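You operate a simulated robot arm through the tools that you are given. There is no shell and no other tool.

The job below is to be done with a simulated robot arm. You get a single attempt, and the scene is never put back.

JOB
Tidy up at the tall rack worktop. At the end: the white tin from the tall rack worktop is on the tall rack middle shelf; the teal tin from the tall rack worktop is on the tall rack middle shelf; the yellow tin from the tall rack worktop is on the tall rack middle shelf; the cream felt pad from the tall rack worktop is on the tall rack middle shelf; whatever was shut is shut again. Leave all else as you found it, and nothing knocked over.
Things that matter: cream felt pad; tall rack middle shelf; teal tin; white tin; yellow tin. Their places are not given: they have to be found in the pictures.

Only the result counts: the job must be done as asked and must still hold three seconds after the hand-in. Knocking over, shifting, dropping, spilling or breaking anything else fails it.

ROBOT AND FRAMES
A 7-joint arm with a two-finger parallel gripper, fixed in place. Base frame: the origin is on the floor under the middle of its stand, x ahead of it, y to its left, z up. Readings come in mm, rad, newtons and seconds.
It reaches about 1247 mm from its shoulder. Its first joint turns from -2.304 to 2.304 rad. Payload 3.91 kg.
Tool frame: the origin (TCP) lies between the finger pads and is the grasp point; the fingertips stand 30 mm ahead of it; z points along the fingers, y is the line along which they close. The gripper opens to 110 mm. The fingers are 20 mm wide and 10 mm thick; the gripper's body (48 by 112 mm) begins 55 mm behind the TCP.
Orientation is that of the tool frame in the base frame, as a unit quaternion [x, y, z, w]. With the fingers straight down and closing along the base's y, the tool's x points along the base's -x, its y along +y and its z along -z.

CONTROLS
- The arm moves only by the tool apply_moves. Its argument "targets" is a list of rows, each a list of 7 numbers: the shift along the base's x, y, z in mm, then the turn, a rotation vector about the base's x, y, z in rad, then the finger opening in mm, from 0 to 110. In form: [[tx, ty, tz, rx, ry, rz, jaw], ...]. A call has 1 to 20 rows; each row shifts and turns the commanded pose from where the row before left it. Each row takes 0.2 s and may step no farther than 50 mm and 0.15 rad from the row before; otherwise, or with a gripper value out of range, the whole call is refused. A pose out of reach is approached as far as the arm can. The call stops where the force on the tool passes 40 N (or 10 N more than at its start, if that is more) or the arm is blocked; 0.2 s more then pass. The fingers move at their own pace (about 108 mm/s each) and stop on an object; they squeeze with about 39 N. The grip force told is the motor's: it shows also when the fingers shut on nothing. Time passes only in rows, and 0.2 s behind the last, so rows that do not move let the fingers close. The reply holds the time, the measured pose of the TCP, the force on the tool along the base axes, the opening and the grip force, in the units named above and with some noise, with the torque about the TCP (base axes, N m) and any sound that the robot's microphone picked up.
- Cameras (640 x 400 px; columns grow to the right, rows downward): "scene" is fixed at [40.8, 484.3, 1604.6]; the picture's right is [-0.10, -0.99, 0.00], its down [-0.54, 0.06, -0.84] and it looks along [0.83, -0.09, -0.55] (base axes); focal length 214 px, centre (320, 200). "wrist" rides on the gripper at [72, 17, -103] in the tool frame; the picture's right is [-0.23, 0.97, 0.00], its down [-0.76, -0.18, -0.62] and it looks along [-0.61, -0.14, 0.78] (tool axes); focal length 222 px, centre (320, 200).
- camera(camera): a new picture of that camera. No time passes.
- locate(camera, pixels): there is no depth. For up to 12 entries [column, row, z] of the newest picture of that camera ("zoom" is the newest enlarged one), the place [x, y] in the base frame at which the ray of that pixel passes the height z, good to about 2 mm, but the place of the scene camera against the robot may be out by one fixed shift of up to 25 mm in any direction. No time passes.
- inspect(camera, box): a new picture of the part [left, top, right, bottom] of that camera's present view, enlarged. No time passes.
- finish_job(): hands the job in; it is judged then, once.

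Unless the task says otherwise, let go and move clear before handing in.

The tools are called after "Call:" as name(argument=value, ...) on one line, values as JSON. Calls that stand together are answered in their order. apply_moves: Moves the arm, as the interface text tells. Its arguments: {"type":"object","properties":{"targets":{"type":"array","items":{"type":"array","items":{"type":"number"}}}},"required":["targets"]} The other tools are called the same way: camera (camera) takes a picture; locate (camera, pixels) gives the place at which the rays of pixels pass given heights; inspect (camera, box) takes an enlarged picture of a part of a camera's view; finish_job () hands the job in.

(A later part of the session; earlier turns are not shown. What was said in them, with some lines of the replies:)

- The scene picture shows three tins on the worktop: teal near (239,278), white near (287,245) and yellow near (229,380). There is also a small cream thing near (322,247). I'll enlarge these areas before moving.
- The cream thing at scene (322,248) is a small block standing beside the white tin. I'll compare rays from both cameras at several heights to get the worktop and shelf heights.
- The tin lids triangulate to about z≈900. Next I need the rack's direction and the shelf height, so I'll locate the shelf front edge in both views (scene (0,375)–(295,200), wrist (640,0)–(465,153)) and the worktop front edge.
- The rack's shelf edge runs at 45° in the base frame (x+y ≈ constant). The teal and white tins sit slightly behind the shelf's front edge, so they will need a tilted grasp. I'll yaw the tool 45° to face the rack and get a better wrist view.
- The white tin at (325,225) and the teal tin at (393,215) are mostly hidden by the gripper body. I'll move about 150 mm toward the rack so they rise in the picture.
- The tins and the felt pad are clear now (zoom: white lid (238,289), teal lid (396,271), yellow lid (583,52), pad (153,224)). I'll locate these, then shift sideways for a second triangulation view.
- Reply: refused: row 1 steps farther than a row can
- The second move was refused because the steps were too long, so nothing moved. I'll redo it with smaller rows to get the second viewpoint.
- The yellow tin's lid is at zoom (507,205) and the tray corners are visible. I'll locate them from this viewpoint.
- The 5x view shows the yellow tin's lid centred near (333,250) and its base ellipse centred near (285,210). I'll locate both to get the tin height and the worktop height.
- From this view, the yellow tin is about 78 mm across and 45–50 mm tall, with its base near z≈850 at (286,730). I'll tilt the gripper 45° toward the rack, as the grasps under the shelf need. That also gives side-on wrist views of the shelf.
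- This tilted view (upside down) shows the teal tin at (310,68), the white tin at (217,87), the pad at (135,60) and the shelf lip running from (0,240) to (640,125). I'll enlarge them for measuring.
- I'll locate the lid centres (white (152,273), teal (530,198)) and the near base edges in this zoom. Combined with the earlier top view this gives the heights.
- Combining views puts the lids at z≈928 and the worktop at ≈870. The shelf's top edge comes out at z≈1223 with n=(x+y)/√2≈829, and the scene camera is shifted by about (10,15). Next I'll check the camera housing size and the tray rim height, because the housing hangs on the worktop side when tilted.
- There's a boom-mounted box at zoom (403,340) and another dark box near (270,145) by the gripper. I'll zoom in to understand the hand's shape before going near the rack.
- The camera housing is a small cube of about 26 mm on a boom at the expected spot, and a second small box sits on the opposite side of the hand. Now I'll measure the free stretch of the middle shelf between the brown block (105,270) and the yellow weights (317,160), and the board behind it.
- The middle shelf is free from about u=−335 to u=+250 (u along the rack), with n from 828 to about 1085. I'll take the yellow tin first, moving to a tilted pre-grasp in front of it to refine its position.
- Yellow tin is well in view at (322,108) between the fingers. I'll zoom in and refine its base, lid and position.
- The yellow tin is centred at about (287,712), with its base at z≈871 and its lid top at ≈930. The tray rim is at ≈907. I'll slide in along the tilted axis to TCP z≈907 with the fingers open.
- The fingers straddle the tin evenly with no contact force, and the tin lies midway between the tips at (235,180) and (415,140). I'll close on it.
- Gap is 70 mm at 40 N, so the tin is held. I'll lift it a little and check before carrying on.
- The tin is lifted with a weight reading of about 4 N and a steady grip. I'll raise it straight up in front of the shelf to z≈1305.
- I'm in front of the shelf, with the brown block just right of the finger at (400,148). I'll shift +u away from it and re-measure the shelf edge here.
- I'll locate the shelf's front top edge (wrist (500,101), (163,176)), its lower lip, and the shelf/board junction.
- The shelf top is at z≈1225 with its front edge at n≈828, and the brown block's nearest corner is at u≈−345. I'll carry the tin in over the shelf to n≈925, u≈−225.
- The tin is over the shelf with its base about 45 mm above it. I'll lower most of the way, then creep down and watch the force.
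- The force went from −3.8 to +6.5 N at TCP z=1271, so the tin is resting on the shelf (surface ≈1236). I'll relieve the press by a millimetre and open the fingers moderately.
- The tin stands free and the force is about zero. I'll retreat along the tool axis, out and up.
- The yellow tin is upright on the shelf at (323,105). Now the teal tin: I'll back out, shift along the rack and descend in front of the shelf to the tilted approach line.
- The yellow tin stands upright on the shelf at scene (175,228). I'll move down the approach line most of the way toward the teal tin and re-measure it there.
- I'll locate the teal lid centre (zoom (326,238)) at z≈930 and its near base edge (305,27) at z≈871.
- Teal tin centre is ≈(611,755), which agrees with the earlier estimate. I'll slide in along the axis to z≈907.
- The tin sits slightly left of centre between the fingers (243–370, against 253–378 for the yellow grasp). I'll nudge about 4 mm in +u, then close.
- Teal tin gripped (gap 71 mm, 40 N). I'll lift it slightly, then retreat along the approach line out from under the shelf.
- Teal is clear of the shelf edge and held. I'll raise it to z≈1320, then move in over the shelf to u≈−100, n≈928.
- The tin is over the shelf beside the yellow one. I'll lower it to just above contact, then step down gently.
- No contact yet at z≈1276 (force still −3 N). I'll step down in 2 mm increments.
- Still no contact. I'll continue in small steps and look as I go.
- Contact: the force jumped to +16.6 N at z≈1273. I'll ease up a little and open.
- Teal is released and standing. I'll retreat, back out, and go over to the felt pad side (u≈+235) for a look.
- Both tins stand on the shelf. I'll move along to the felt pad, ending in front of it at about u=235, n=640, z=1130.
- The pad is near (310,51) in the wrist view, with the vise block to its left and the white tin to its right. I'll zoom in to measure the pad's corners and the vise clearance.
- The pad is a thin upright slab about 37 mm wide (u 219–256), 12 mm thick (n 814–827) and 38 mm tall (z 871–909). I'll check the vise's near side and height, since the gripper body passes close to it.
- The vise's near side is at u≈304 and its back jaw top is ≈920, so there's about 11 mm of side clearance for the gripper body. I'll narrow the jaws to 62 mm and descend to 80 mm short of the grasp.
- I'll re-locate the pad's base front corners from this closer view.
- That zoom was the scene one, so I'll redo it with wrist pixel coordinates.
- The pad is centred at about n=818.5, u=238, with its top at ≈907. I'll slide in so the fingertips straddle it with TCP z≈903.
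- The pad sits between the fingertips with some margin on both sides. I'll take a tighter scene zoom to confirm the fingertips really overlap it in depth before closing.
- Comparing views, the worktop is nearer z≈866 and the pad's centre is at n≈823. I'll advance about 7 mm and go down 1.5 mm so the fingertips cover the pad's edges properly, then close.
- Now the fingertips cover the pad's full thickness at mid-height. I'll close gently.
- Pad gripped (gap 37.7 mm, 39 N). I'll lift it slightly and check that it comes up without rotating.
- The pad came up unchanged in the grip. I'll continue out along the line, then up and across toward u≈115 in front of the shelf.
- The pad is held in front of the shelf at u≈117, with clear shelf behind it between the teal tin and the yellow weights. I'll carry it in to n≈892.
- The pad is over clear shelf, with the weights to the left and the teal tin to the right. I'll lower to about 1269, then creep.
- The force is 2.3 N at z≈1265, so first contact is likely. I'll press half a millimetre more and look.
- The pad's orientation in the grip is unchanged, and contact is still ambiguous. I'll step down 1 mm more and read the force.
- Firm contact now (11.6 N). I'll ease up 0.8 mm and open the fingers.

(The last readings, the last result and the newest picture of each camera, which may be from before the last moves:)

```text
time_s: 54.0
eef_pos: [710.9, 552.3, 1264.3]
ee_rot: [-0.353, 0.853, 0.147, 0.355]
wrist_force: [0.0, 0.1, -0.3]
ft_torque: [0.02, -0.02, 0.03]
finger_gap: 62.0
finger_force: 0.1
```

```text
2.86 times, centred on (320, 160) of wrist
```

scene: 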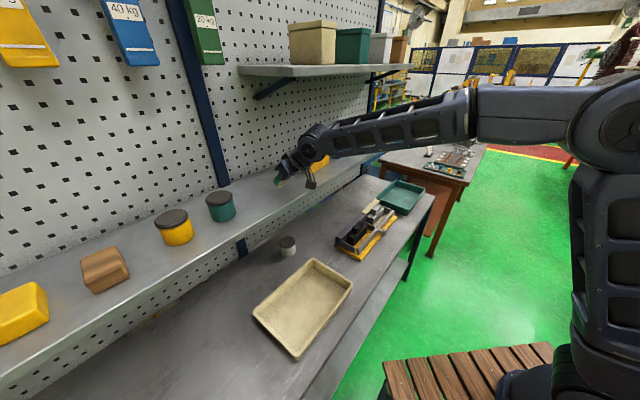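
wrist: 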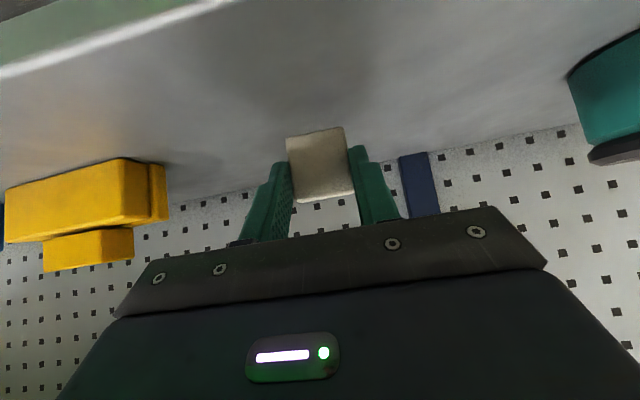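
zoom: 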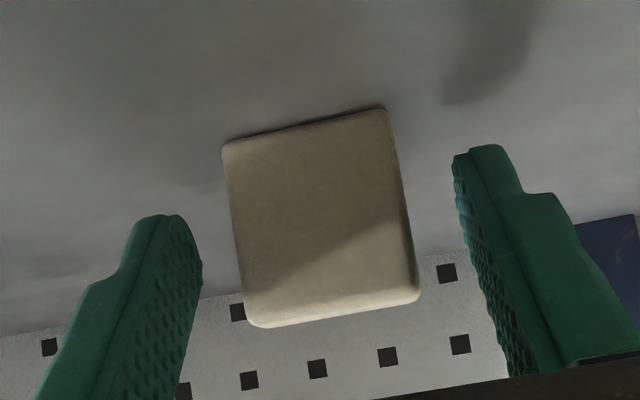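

The pad stands upright on its own. I'll retreat along the tool axis and back out.

Call:
apply_moves(targets=[[-8, -8, 11.3, 0, 0, 0, 62], [-18, -18, 25.5, 0, 0, 0, 62], [-22, -22, 31, 0, 0, 0, 62], [-28, -28, 10, 0, 0, 0, 62], [-30, -30, 0, 0, 0, 0, 90], [-30, -30, 0, 0, 0, 0, 110], [0, 0, 0, 0, 0, 0, 110]])

Call:
camera(camera="wrist")

Call:
camera(camera="scene")

```text
time_s: 55.6
eef_pos: [576.8, 415.8, 1343.5]
ee_rot: [-0.353, 0.854, 0.147, 0.354]
wrist_force: [0.0, 1.4, -0.4]
ft_torque: [0.01, 0.0, 0.03]
finger_gap: 110.0
finger_force: 0.0
```

```text
taken
```

wrist: 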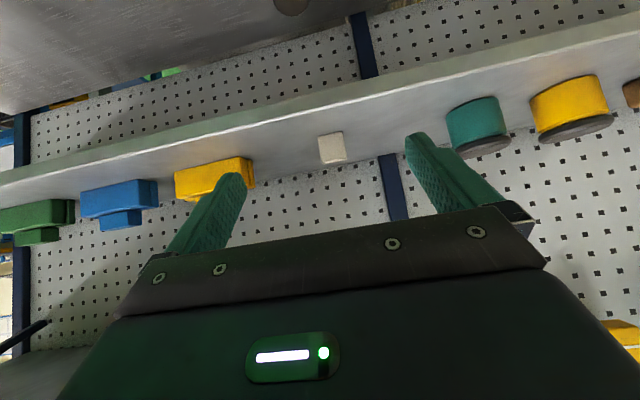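

```text
taken
```

scene: 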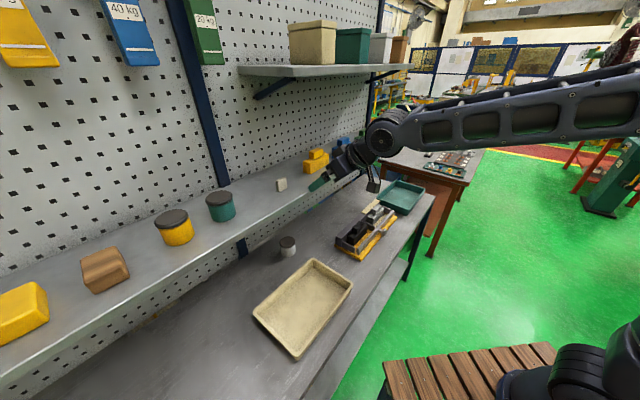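

The pad stands upright on the shelf at scene (281,184). The white tin is last. At 45° the camera housing would sit right over the tray's back rim, so I'll use about 37.5° tilt there and descend in front of the shelf.

Call:
apply_moves(targets=[[0, 0, -25, -0.0926, 0.0926, 0, 110], [9.9, 1.8, -35.5, 0, 0, 0, 110], [9.9, 1.8, -35.5, 0, 0, 0, 110], [9.9, 1.8, -35.5, 0, 0, 0, 110], [9.9, 1.8, -35.5, 0, 0, 0, 110], [0, 0, 0, 0, 0, 0, 110]])

Call:
camera(camera="wrist")

Call:
inspect(camera="wrist", box=[240, 20, 400, 160])

```text
time_s: 57.0
eef_pos: [613.3, 423.8, 1176.2]
ee_rot: [-0.362, 0.875, 0.124, 0.298]
wrist_force: [0.0, 0.6, 0.5]
ft_torque: [0.02, 0.05, 0.02]
finger_gap: 109.7
finger_force: 0.0
```

```text
taken
```

wrist: 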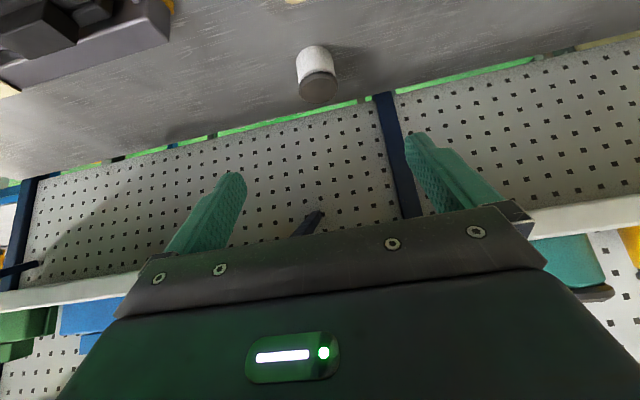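

```text
2.86 times, centred on (320, 90) of wrist
```

zoom: 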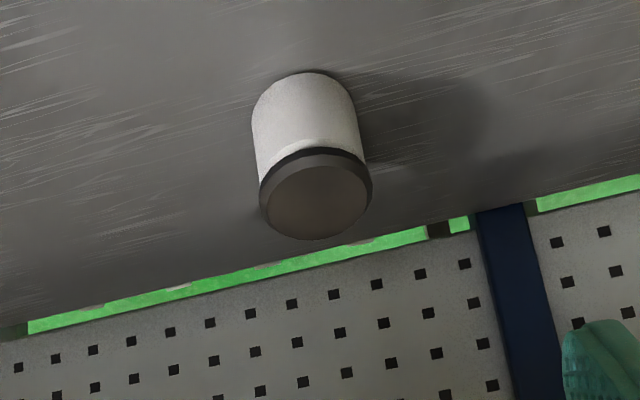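

Call:
locate(camera="zoom", pixels=[[317, 200, 922], [317, 200, 928], [317, 200, 934], [303, 72, 862], [303, 72, 866], [303, 72, 871], [259, 190, 925], [372, 180, 925], [252, 115, 866], [355, 100, 866]])

```text
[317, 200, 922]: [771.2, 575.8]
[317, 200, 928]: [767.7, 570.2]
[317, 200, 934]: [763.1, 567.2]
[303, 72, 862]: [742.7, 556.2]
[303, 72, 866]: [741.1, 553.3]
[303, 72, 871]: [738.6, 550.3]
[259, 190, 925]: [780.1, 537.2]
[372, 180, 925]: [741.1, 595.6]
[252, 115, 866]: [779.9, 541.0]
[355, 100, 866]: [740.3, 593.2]
```

White tin is centred near n≈947, u≈137.5. I'll descend along the 37.5° approach line to a pre-grasp and re-measure.

Call:
apply_moves(targets=[[17.7, 16.9, -30.5, 0, 0, 0, 110], [17.7, 16.9, -30.5, 0, 0, 0, 110], [17.7, 16.9, -30.5, 0, 0, 0, 110], [17.7, 16.9, -30.5, 0, 0, 0, 110], [17.7, 16.9, -30.5, 0, 0, 0, 110], [17.7, 16.9, -30.5, 0, 0, 0, 110], [0, 0, 0, 0, 0, 0, 110]])

Call:
camera(camera="wrist")

Call:
camera(camera="scene")

Call:
inspect(camera="wrist", box=[240, 40, 400, 180])

```text
time_s: 58.6
eef_pos: [720.5, 525.8, 995.0]
ee_rot: [-0.362, 0.874, 0.124, 0.298]
wrist_force: [-0.1, 0.1, 0.3]
ft_torque: [-0.01, 0.01, 0.01]
finger_gap: 110.2
finger_force: 0.1
```

```text
taken
```

wrist: 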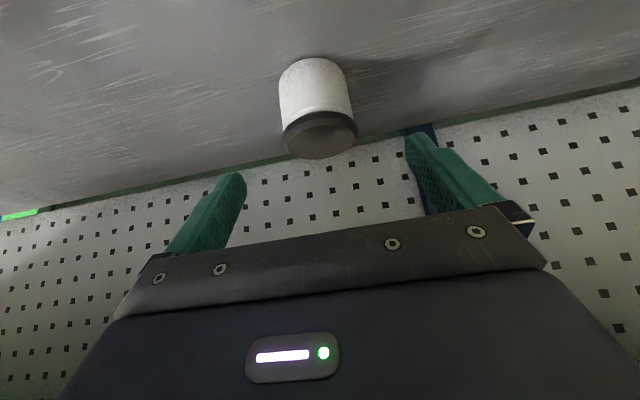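

```text
taken
```

scene: 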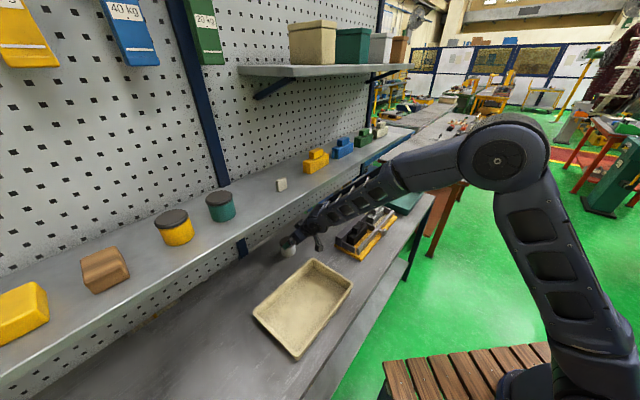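

```text
2.86 times, centred on (320, 110) of wrist
```

zoom: 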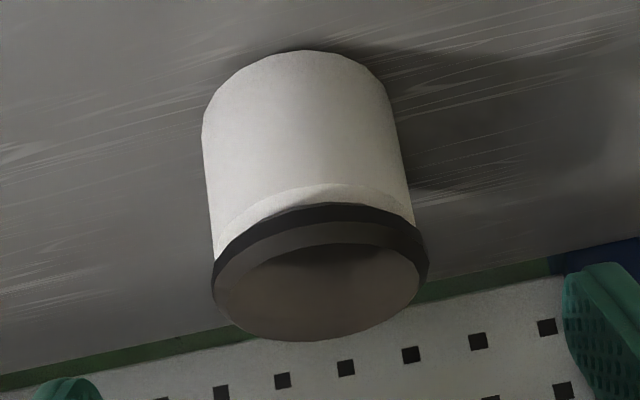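

Call:
locate(camera="zoom", pixels=[[320, 286, 924], [320, 286, 928], [305, 50, 866], [305, 50, 870], [213, 280, 922], [428, 260, 922], [203, 125, 868], [388, 95, 868]])

```text
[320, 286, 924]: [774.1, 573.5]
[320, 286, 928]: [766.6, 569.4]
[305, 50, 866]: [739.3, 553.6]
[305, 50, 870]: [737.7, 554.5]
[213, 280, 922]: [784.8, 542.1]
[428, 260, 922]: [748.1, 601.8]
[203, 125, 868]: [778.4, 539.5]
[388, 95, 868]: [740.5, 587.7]
```

White centre is at about (767,572), well aligned. I'll slide in to the grasp at z≈906.

Call:
apply_moves(targets=[[11.6, 11.6, -22.2, 0, 0, 0, 110], [11.6, 11.6, -22.2, 0, 0, 0, 110], [11.6, 11.6, -22.2, 0, 0, 0, 110], [11.6, 11.6, -22.2, 0, 0, 0, 110], [0, 0, 0, 0, 0, 0, 110]])

Call:
camera(camera="wrist")

Call:
inspect(camera="scene", box=[250, 200, 370, 290])

```text
time_s: 59.8
eef_pos: [766.9, 573.4, 904.8]
ee_rot: [-0.362, 0.875, 0.123, 0.297]
wrist_force: [0.3, -0.3, -0.6]
ft_torque: [0.04, -0.01, 0.0]
finger_gap: 110.3
finger_force: 0.0
```

```text
taken
```

wrist: 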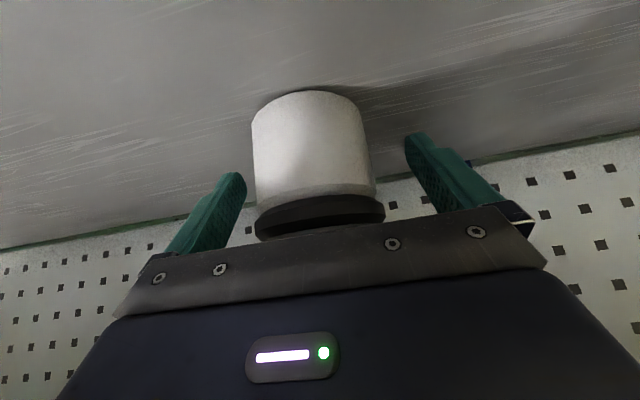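

```text
4.44 times, centred on (310, 245) of scene
```

zoom: 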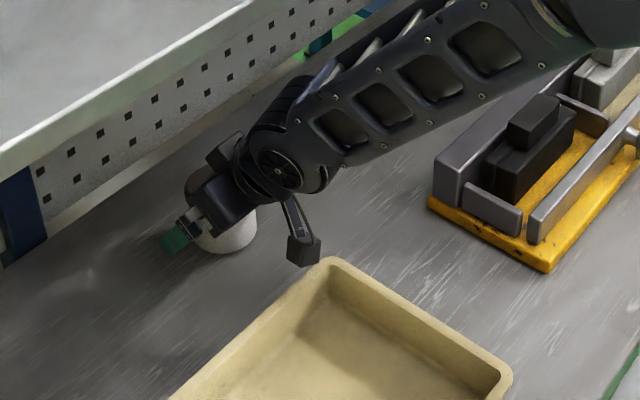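

The white tin is centred between the fingers, and the camera housing is clear above the tray rim. I'll close.

Call:
apply_moves(targets=[[0, 0, 0, 0, 0, 0, 90], [0, 0, 0, 0, 0, 0, 70], [0, 0, 0, 0, 0, 0, 50], [0, 0, 0, 0, 0, 0, 50], [0, 0, 0, 0, 0, 0, 50]])

Call:
camera(camera="wrist")

```text
time_s: 61.0
eef_pos: [767.5, 573.6, 904.9]
ee_rot: [-0.363, 0.875, 0.123, 0.297]
wrist_force: [0.7, -0.5, 0.8]
ft_torque: [0.0, -0.03, -0.02]
finger_gap: 70.9
finger_force: 39.2
```

```text
taken
```

wrist: 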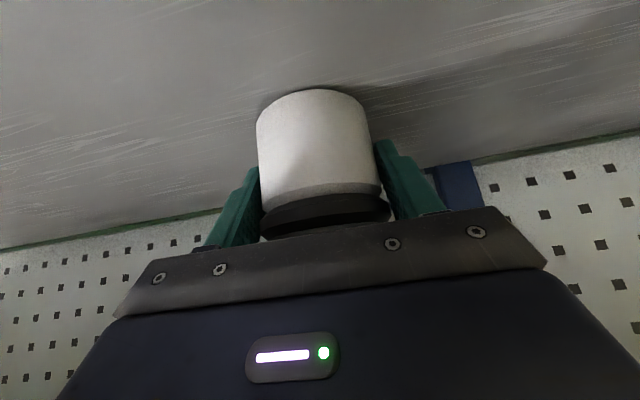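

White tin gripped (70.9 mm, 39 N). I'll lift it slightly and retreat along the approach line out from under the shelf.

Call:
apply_moves(targets=[[0, 0, 8, 0, 0, 0, 50], [0, 0, 12, 0, 0, 0, 50], [-12, -12, 22, 0, 0, 0, 50], [-17.2, -17.2, 31.7, 0, 0, 0, 50], [-17.2, -17.2, 31.7, 0, 0, 0, 50], [-17.2, -17.2, 31.7, 0, 0, 0, 50], [-17.2, -17.2, 31.7, 0, 0, 0, 50], [-17.2, -17.2, 31.7, 0, 0, 0, 50], [-24, -24, 18, 0, 0, 0, 50], [-26, -26, 10, 0, 0, 0, 50], [-26, -26, 10, 0, 0, 0, 50], [0, 0, 0, 0, 0, 0, 50]])

Call:
camera(camera="wrist")

Call:
camera(camera="scene")

```text
time_s: 63.6
eef_pos: [593.2, 397.2, 1141.7]
ee_rot: [-0.363, 0.875, 0.123, 0.297]
wrist_force: [-1.0, -0.3, -3.3]
ft_torque: [0.0, 0.06, 0.03]
finger_gap: 70.7
finger_force: 39.1
```

```text
taken
```

wrist: 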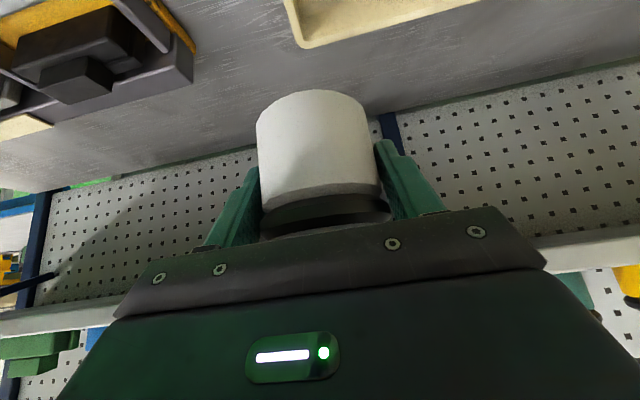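

```text
taken
```

scene: 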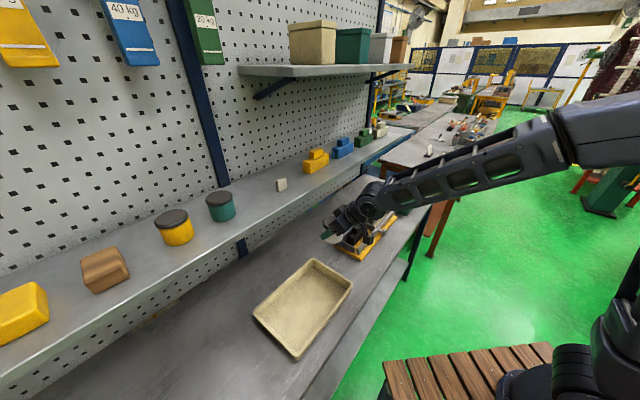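

White tin is held and out in front. I'll raise it to z≈1318 while shifting to u≈10, midway between the teal tin and the pad.

Call:
apply_moves(targets=[[-10, 10, 22, 0, 0, 0, 50], [-20, 20, 35, 0, 0, 0, 50], [-20, 20, 35, 0, 0, 0, 50], [-20, 20, 35, 0, 0, 0, 50], [-20.5, 20.5, 35, 0, 0, 0, 50], [0, 0, 14, 0, 0, 0, 50], [0, 0, 0, 0, 0, 0, 50]])

Call:
camera(camera="wrist")

Call:
camera(camera="scene")

```text
time_s: 65.2
eef_pos: [502.1, 486.8, 1320.3]
ee_rot: [-0.363, 0.875, 0.123, 0.297]
wrist_force: [-0.5, -0.5, -3.1]
ft_torque: [-0.05, -0.01, 0.0]
finger_gap: 70.6
finger_force: 38.6
```

```text
taken
```

wrist: 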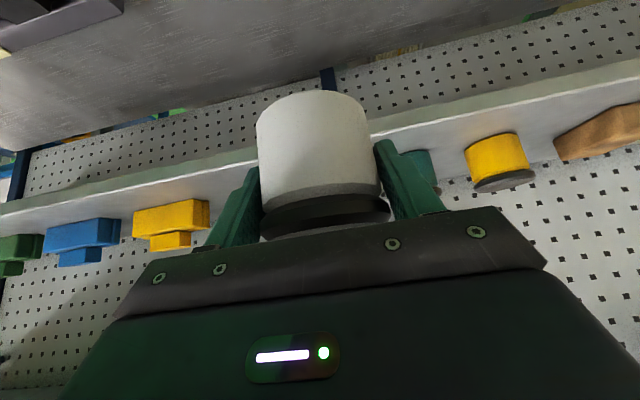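

```text
taken
```

scene: 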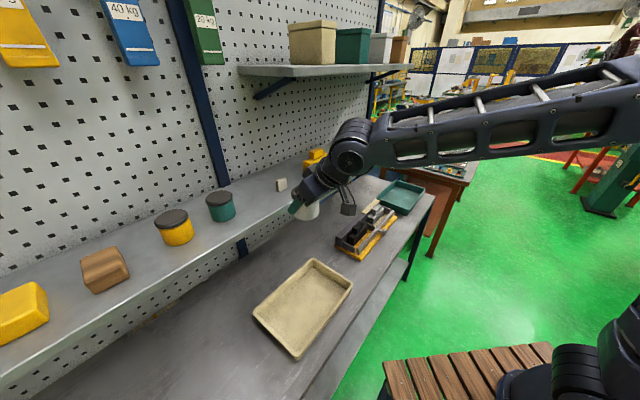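

At u≈11 the pad and teal tin flank the slot. I'll move in over the shelf.

Call:
apply_moves(targets=[[22, 22, 0, 0, 0, 0, 50], [30, 30, 0, 0, 0, 0, 50], [30, 30, 0, 0, 0, 0, 50], [30, 30, 0, 0, 0, 0, 50], [30, 30, 0, 0, 0, 0, 50], [19, 19, 0, 0, 0, 0, 50], [0, 0, 0, 0, 0, 0, 50]])

Call:
camera(camera="wrist")

Call:
inspect(camera="scene", box=[190, 130, 330, 230])

```text
time_s: 66.8
eef_pos: [663.6, 650.7, 1317.0]
ee_rot: [-0.363, 0.875, 0.123, 0.296]
wrist_force: [0.5, 0.0, -3.0]
ft_torque: [-0.01, 0.0, 0.01]
finger_gap: 70.5
finger_force: 39.3
```

```text
taken
```

wrist: 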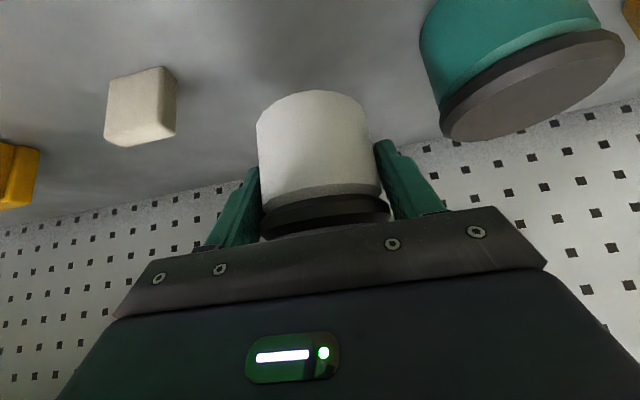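

```text
4.00 times, centred on (260, 180) of scene
```

zoom: 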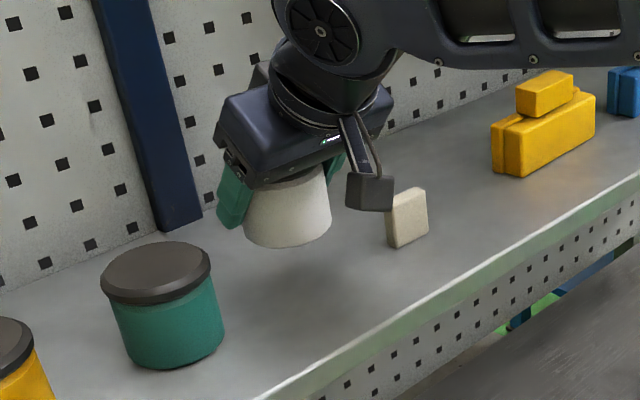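

The slot is clear. I'll lower to just above contact and then creep down.

Call:
apply_moves(targets=[[0, 0, -16, 0, 0, 0, 50], [0, 0, -14, 0, 0, 0, 50], [0, 0, -9, 0, 0, 0, 50], [0, 0, -4, 0, 0, 0, 50], [0, 0, 0, 0, 0, 0, 50]])

Call:
apply_moves(targets=[[0, 0, -1.5, 0, 0, 0, 50], [0, 0, 0, 0, 0, 0, 50]])

Call:
apply_moves(targets=[[0, 0, -1.2, 0, 0, 0, 50], [0, 0, 0, 0, 0, 0, 50]])

```text
time_s: 68.0
eef_pos: [663.6, 648.8, 1275.1]
ee_rot: [-0.363, 0.875, 0.123, 0.297]
wrist_force: [0.3, 0.3, -3.2]
ft_torque: [0.04, 0.0, -0.05]
finger_gap: 70.7
finger_force: 38.8
```

```text
time_s: 68.6
eef_pos: [663.8, 649.3, 1270.9]
ee_rot: [-0.363, 0.875, 0.123, 0.297]
wrist_force: [1.0, 0.0, -3.4]
ft_torque: [-0.01, -0.01, 0.02]
finger_gap: 70.4
finger_force: 39.3
```

```text
time_s: 69.2
eef_pos: [664.2, 649.5, 1272.0]
ee_rot: [-0.363, 0.875, 0.123, 0.297]
wrist_force: [0.9, -1.5, -3.5]
ft_torque: [-0.03, 0.0, 0.0]
finger_gap: 70.3
finger_force: 39.1
```

No contact yet (force still ≈ −3.5 N). I'll continue in ~1 mm steps.

Call:
apply_moves(targets=[[0, 0, -1.2, 0, 0, 0, 50], [0, 0, 0, 0, 0, 0, 50]])

Call:
apply_moves(targets=[[0, 0, -1, 0, 0, 0, 50], [0, 0, 0, 0, 0, 0, 50]])

```text
time_s: 69.8
eef_pos: [663.6, 649.0, 1271.2]
ee_rot: [-0.362, 0.875, 0.123, 0.297]
wrist_force: [0.1, 0.3, -2.6]
ft_torque: [0.0, 0.01, 0.0]
finger_gap: 70.5
finger_force: 39.2
```

```text
time_s: 70.4
eef_pos: [663.4, 649.0, 1269.8]
ee_rot: [-0.363, 0.875, 0.124, 0.296]
wrist_force: [-0.4, 0.2, -3.3]
ft_torque: [-0.01, 0.0, -0.01]
finger_gap: 70.4
finger_force: 38.5
```

Call:
apply_moves(targets=[[0, 0, -1, 0, 0, 0, 50], [0, 0, 0, 0, 0, 0, 50]])

Call:
inspect(camera="wrist", box=[220, 70, 420, 210])

```text
time_s: 71.0
eef_pos: [663.6, 648.6, 1268.9]
ee_rot: [-0.363, 0.875, 0.123, 0.296]
wrist_force: [-0.2, 0.8, -3.0]
ft_torque: [0.01, 0.0, 0.0]
finger_gap: 70.3
finger_force: 39.1
```

```text
2.86 times, centred on (320, 140) of wrist
```

zoom: 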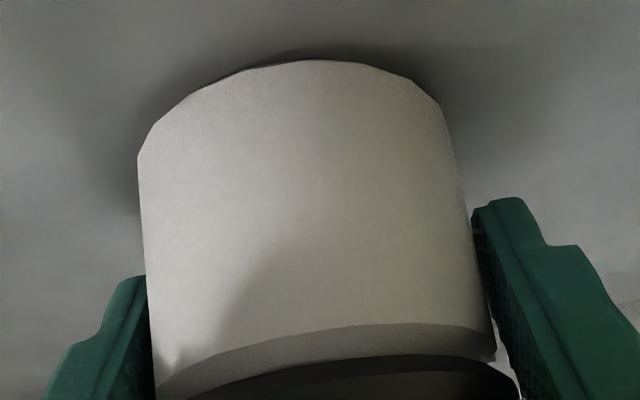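

The base looks very close to the shelf, but the force is still −3 N. I'll keep stepping 1 mm at a time.

Call:
apply_moves(targets=[[0, 0, -1, 0, 0, 0, 50], [0, 0, 0, 0, 0, 0, 50]])

```text
time_s: 71.6
eef_pos: [663.0, 649.1, 1269.9]
ee_rot: [-0.362, 0.875, 0.123, 0.298]
wrist_force: [1.2, 0.4, -1.3]
ft_torque: [0.05, 0.04, -0.04]
finger_gap: 70.6
finger_force: 39.2
```

Call:
apply_moves(targets=[[0, 0, -0.8, 0, 0, 0, 50], [0, 0, 0, 0, 0, 0, 50]])

```text
time_s: 72.2
eef_pos: [662.6, 648.7, 1269.9]
ee_rot: [-0.362, 0.875, 0.123, 0.297]
wrist_force: [2.6, 2.9, 6.5]
ft_torque: [0.27, 0.15, -0.12]
finger_gap: 70.3
finger_force: 39.1
```

Contact is confirmed (+6.5 N). I'll ease up 0.5 mm and open moderately.

Call:
apply_moves(targets=[[0, 0, 0.5, 0, 0, 0, 50], [0, 0, 0, 0, 0, 0, 50], [0, 0, 0, 0, 0, 0, 74], [0, 0, 0, 0, 0, 0, 82], [0, 0, 0, 0, 0, 0, 90], [0, 0, 0, 0, 0, 0, 90]])

Call:
camera(camera="wrist")

```text
time_s: 73.6
eef_pos: [662.8, 650.7, 1268.1]
ee_rot: [-0.362, 0.875, 0.123, 0.297]
wrist_force: [-0.2, 0.1, 0.1]
ft_torque: [0.0, -0.02, -0.01]
finger_gap: 90.2
finger_force: 0.0
```

```text
taken
```

wrist: 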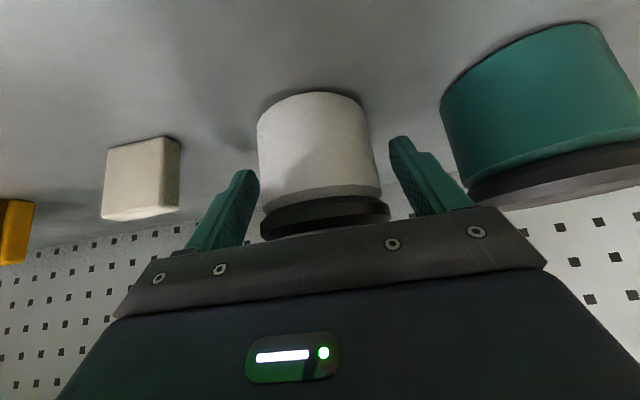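

White is released with zero force. I'll retreat along the tool axis and back well out, then check everything.

Call:
apply_moves(targets=[[-8.6, -8.6, 15.9, 0, 0, 0, 90], [-17.2, -17.2, 31.7, 0, 0, 0, 90], [-17.2, -17.2, 31.7, 0, 0, 0, 90], [-28, -28, 10, 0, 0, 0, 90], [-30, -30, 0, 0, 0, 0, 90], [-30, -30, 0, 0, 0, 0, 90], [-30, -30, 0, 0, 0, 0, 90], [0, 0, 0, 0, 0, 0, 90]])

Call:
camera(camera="wrist")

Call:
camera(camera="scene")

```text
time_s: 75.4
eef_pos: [503.3, 489.7, 1356.4]
ee_rot: [-0.362, 0.875, 0.123, 0.297]
wrist_force: [-0.6, 1.2, 0.3]
ft_torque: [0.04, 0.01, -0.02]
finger_gap: 90.0
finger_force: 0.2
```

```text
taken
```

wrist: 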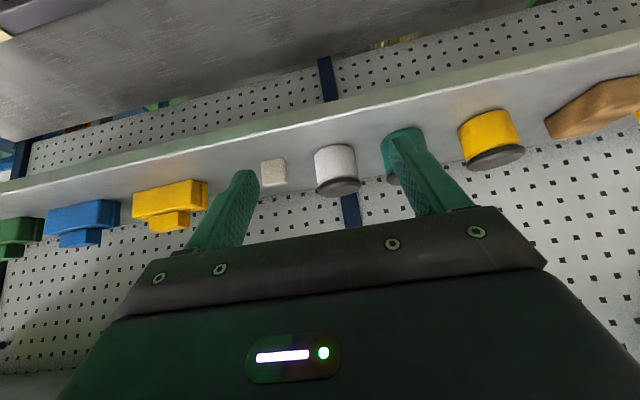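

```text
taken
```

scene: 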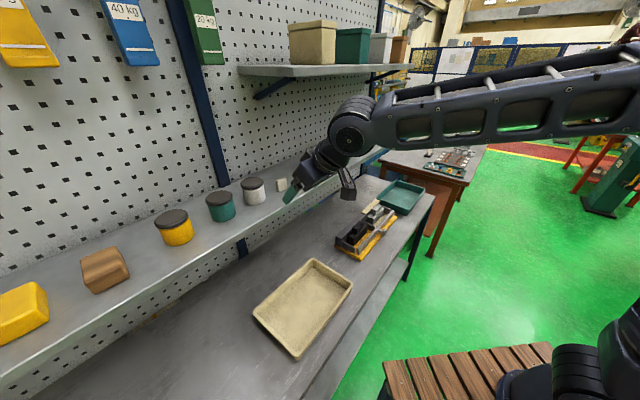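

All four items stand on the middle shelf (scene: yellow (174,228), teal (221,206), white (253,190), pad (282,184)). I'll back the arm further off and take a closer look before handing in.

Call:
apply_moves(targets=[[-28, -28, 10, 0, 0, 0, 90], [-28, -28, 10, 0, 0, 0, 90], [-28, -28, 10, 0, 0, 0, 90], [0, 0, 0, 0, 0, 0, 90]])

Call:
inspect(camera="scene", box=[130, 140, 350, 260])

Call:
inspect(camera="scene", box=[220, 170, 460, 370])

Call:
camera(camera="wrist")

```text
time_s: 76.4
eef_pos: [417.8, 401.8, 1382.5]
ee_rot: [-0.362, 0.875, 0.123, 0.297]
wrist_force: [0.8, -0.1, -0.8]
ft_torque: [0.02, 0.04, -0.04]
finger_gap: 90.0
finger_force: 0.0
```

```text
2.91 times, centred on (240, 200) of scene
```

zoom: 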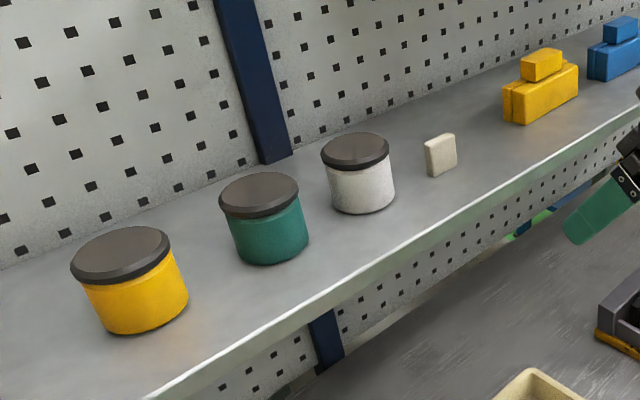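

```text
2.00 times, centred on (340, 270) of scene
```

zoom: 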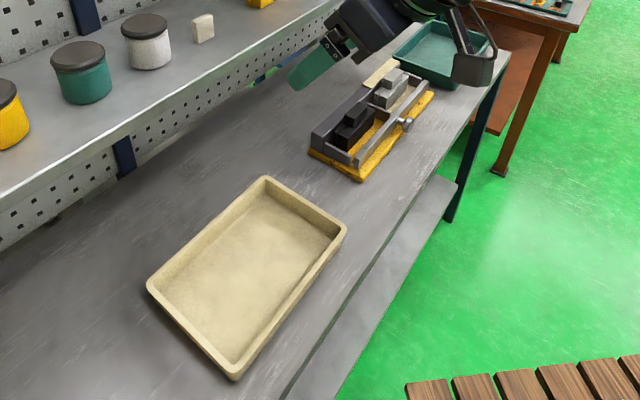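

```text
taken
```

wrist: 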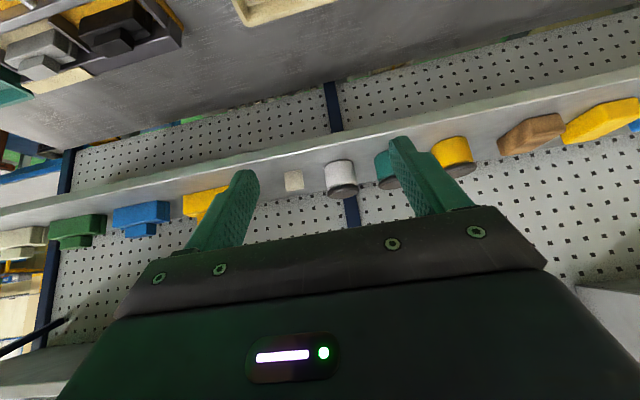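

The close-up shows the yellow, teal and white tins and the cream felt pad all upright on the middle shelf. The tray, the vise and the shelf weights look the same as at the start. No doors or lids were opened, the gripper is empty and the arm is clear, so I'm handing in.

Call:
finish_job()

```text
The job is handed in.
```

The job is handed in. The yellow, teal and white tins and the cream felt pad are all standing upright on the tall rack middle shelf.

- **Layout:** They stand in a row, well back from the shelf's front edge: yellow, teal, white, then the pad. The row sits between the brown block and the yellow weights.
- **Everything else:** In the last pictures the tray, the vise and the blocks on the shelf look the same as at the start. The yellow device at the left end of the worktop is outside the fixed camera's view, so I couldn't check it at the end. I kept clear of it throughout.
- **Shut things:** I opened nothing, so there was nothing to shut again.
- **Arm:** The gripper is empty and backed away from the rack.
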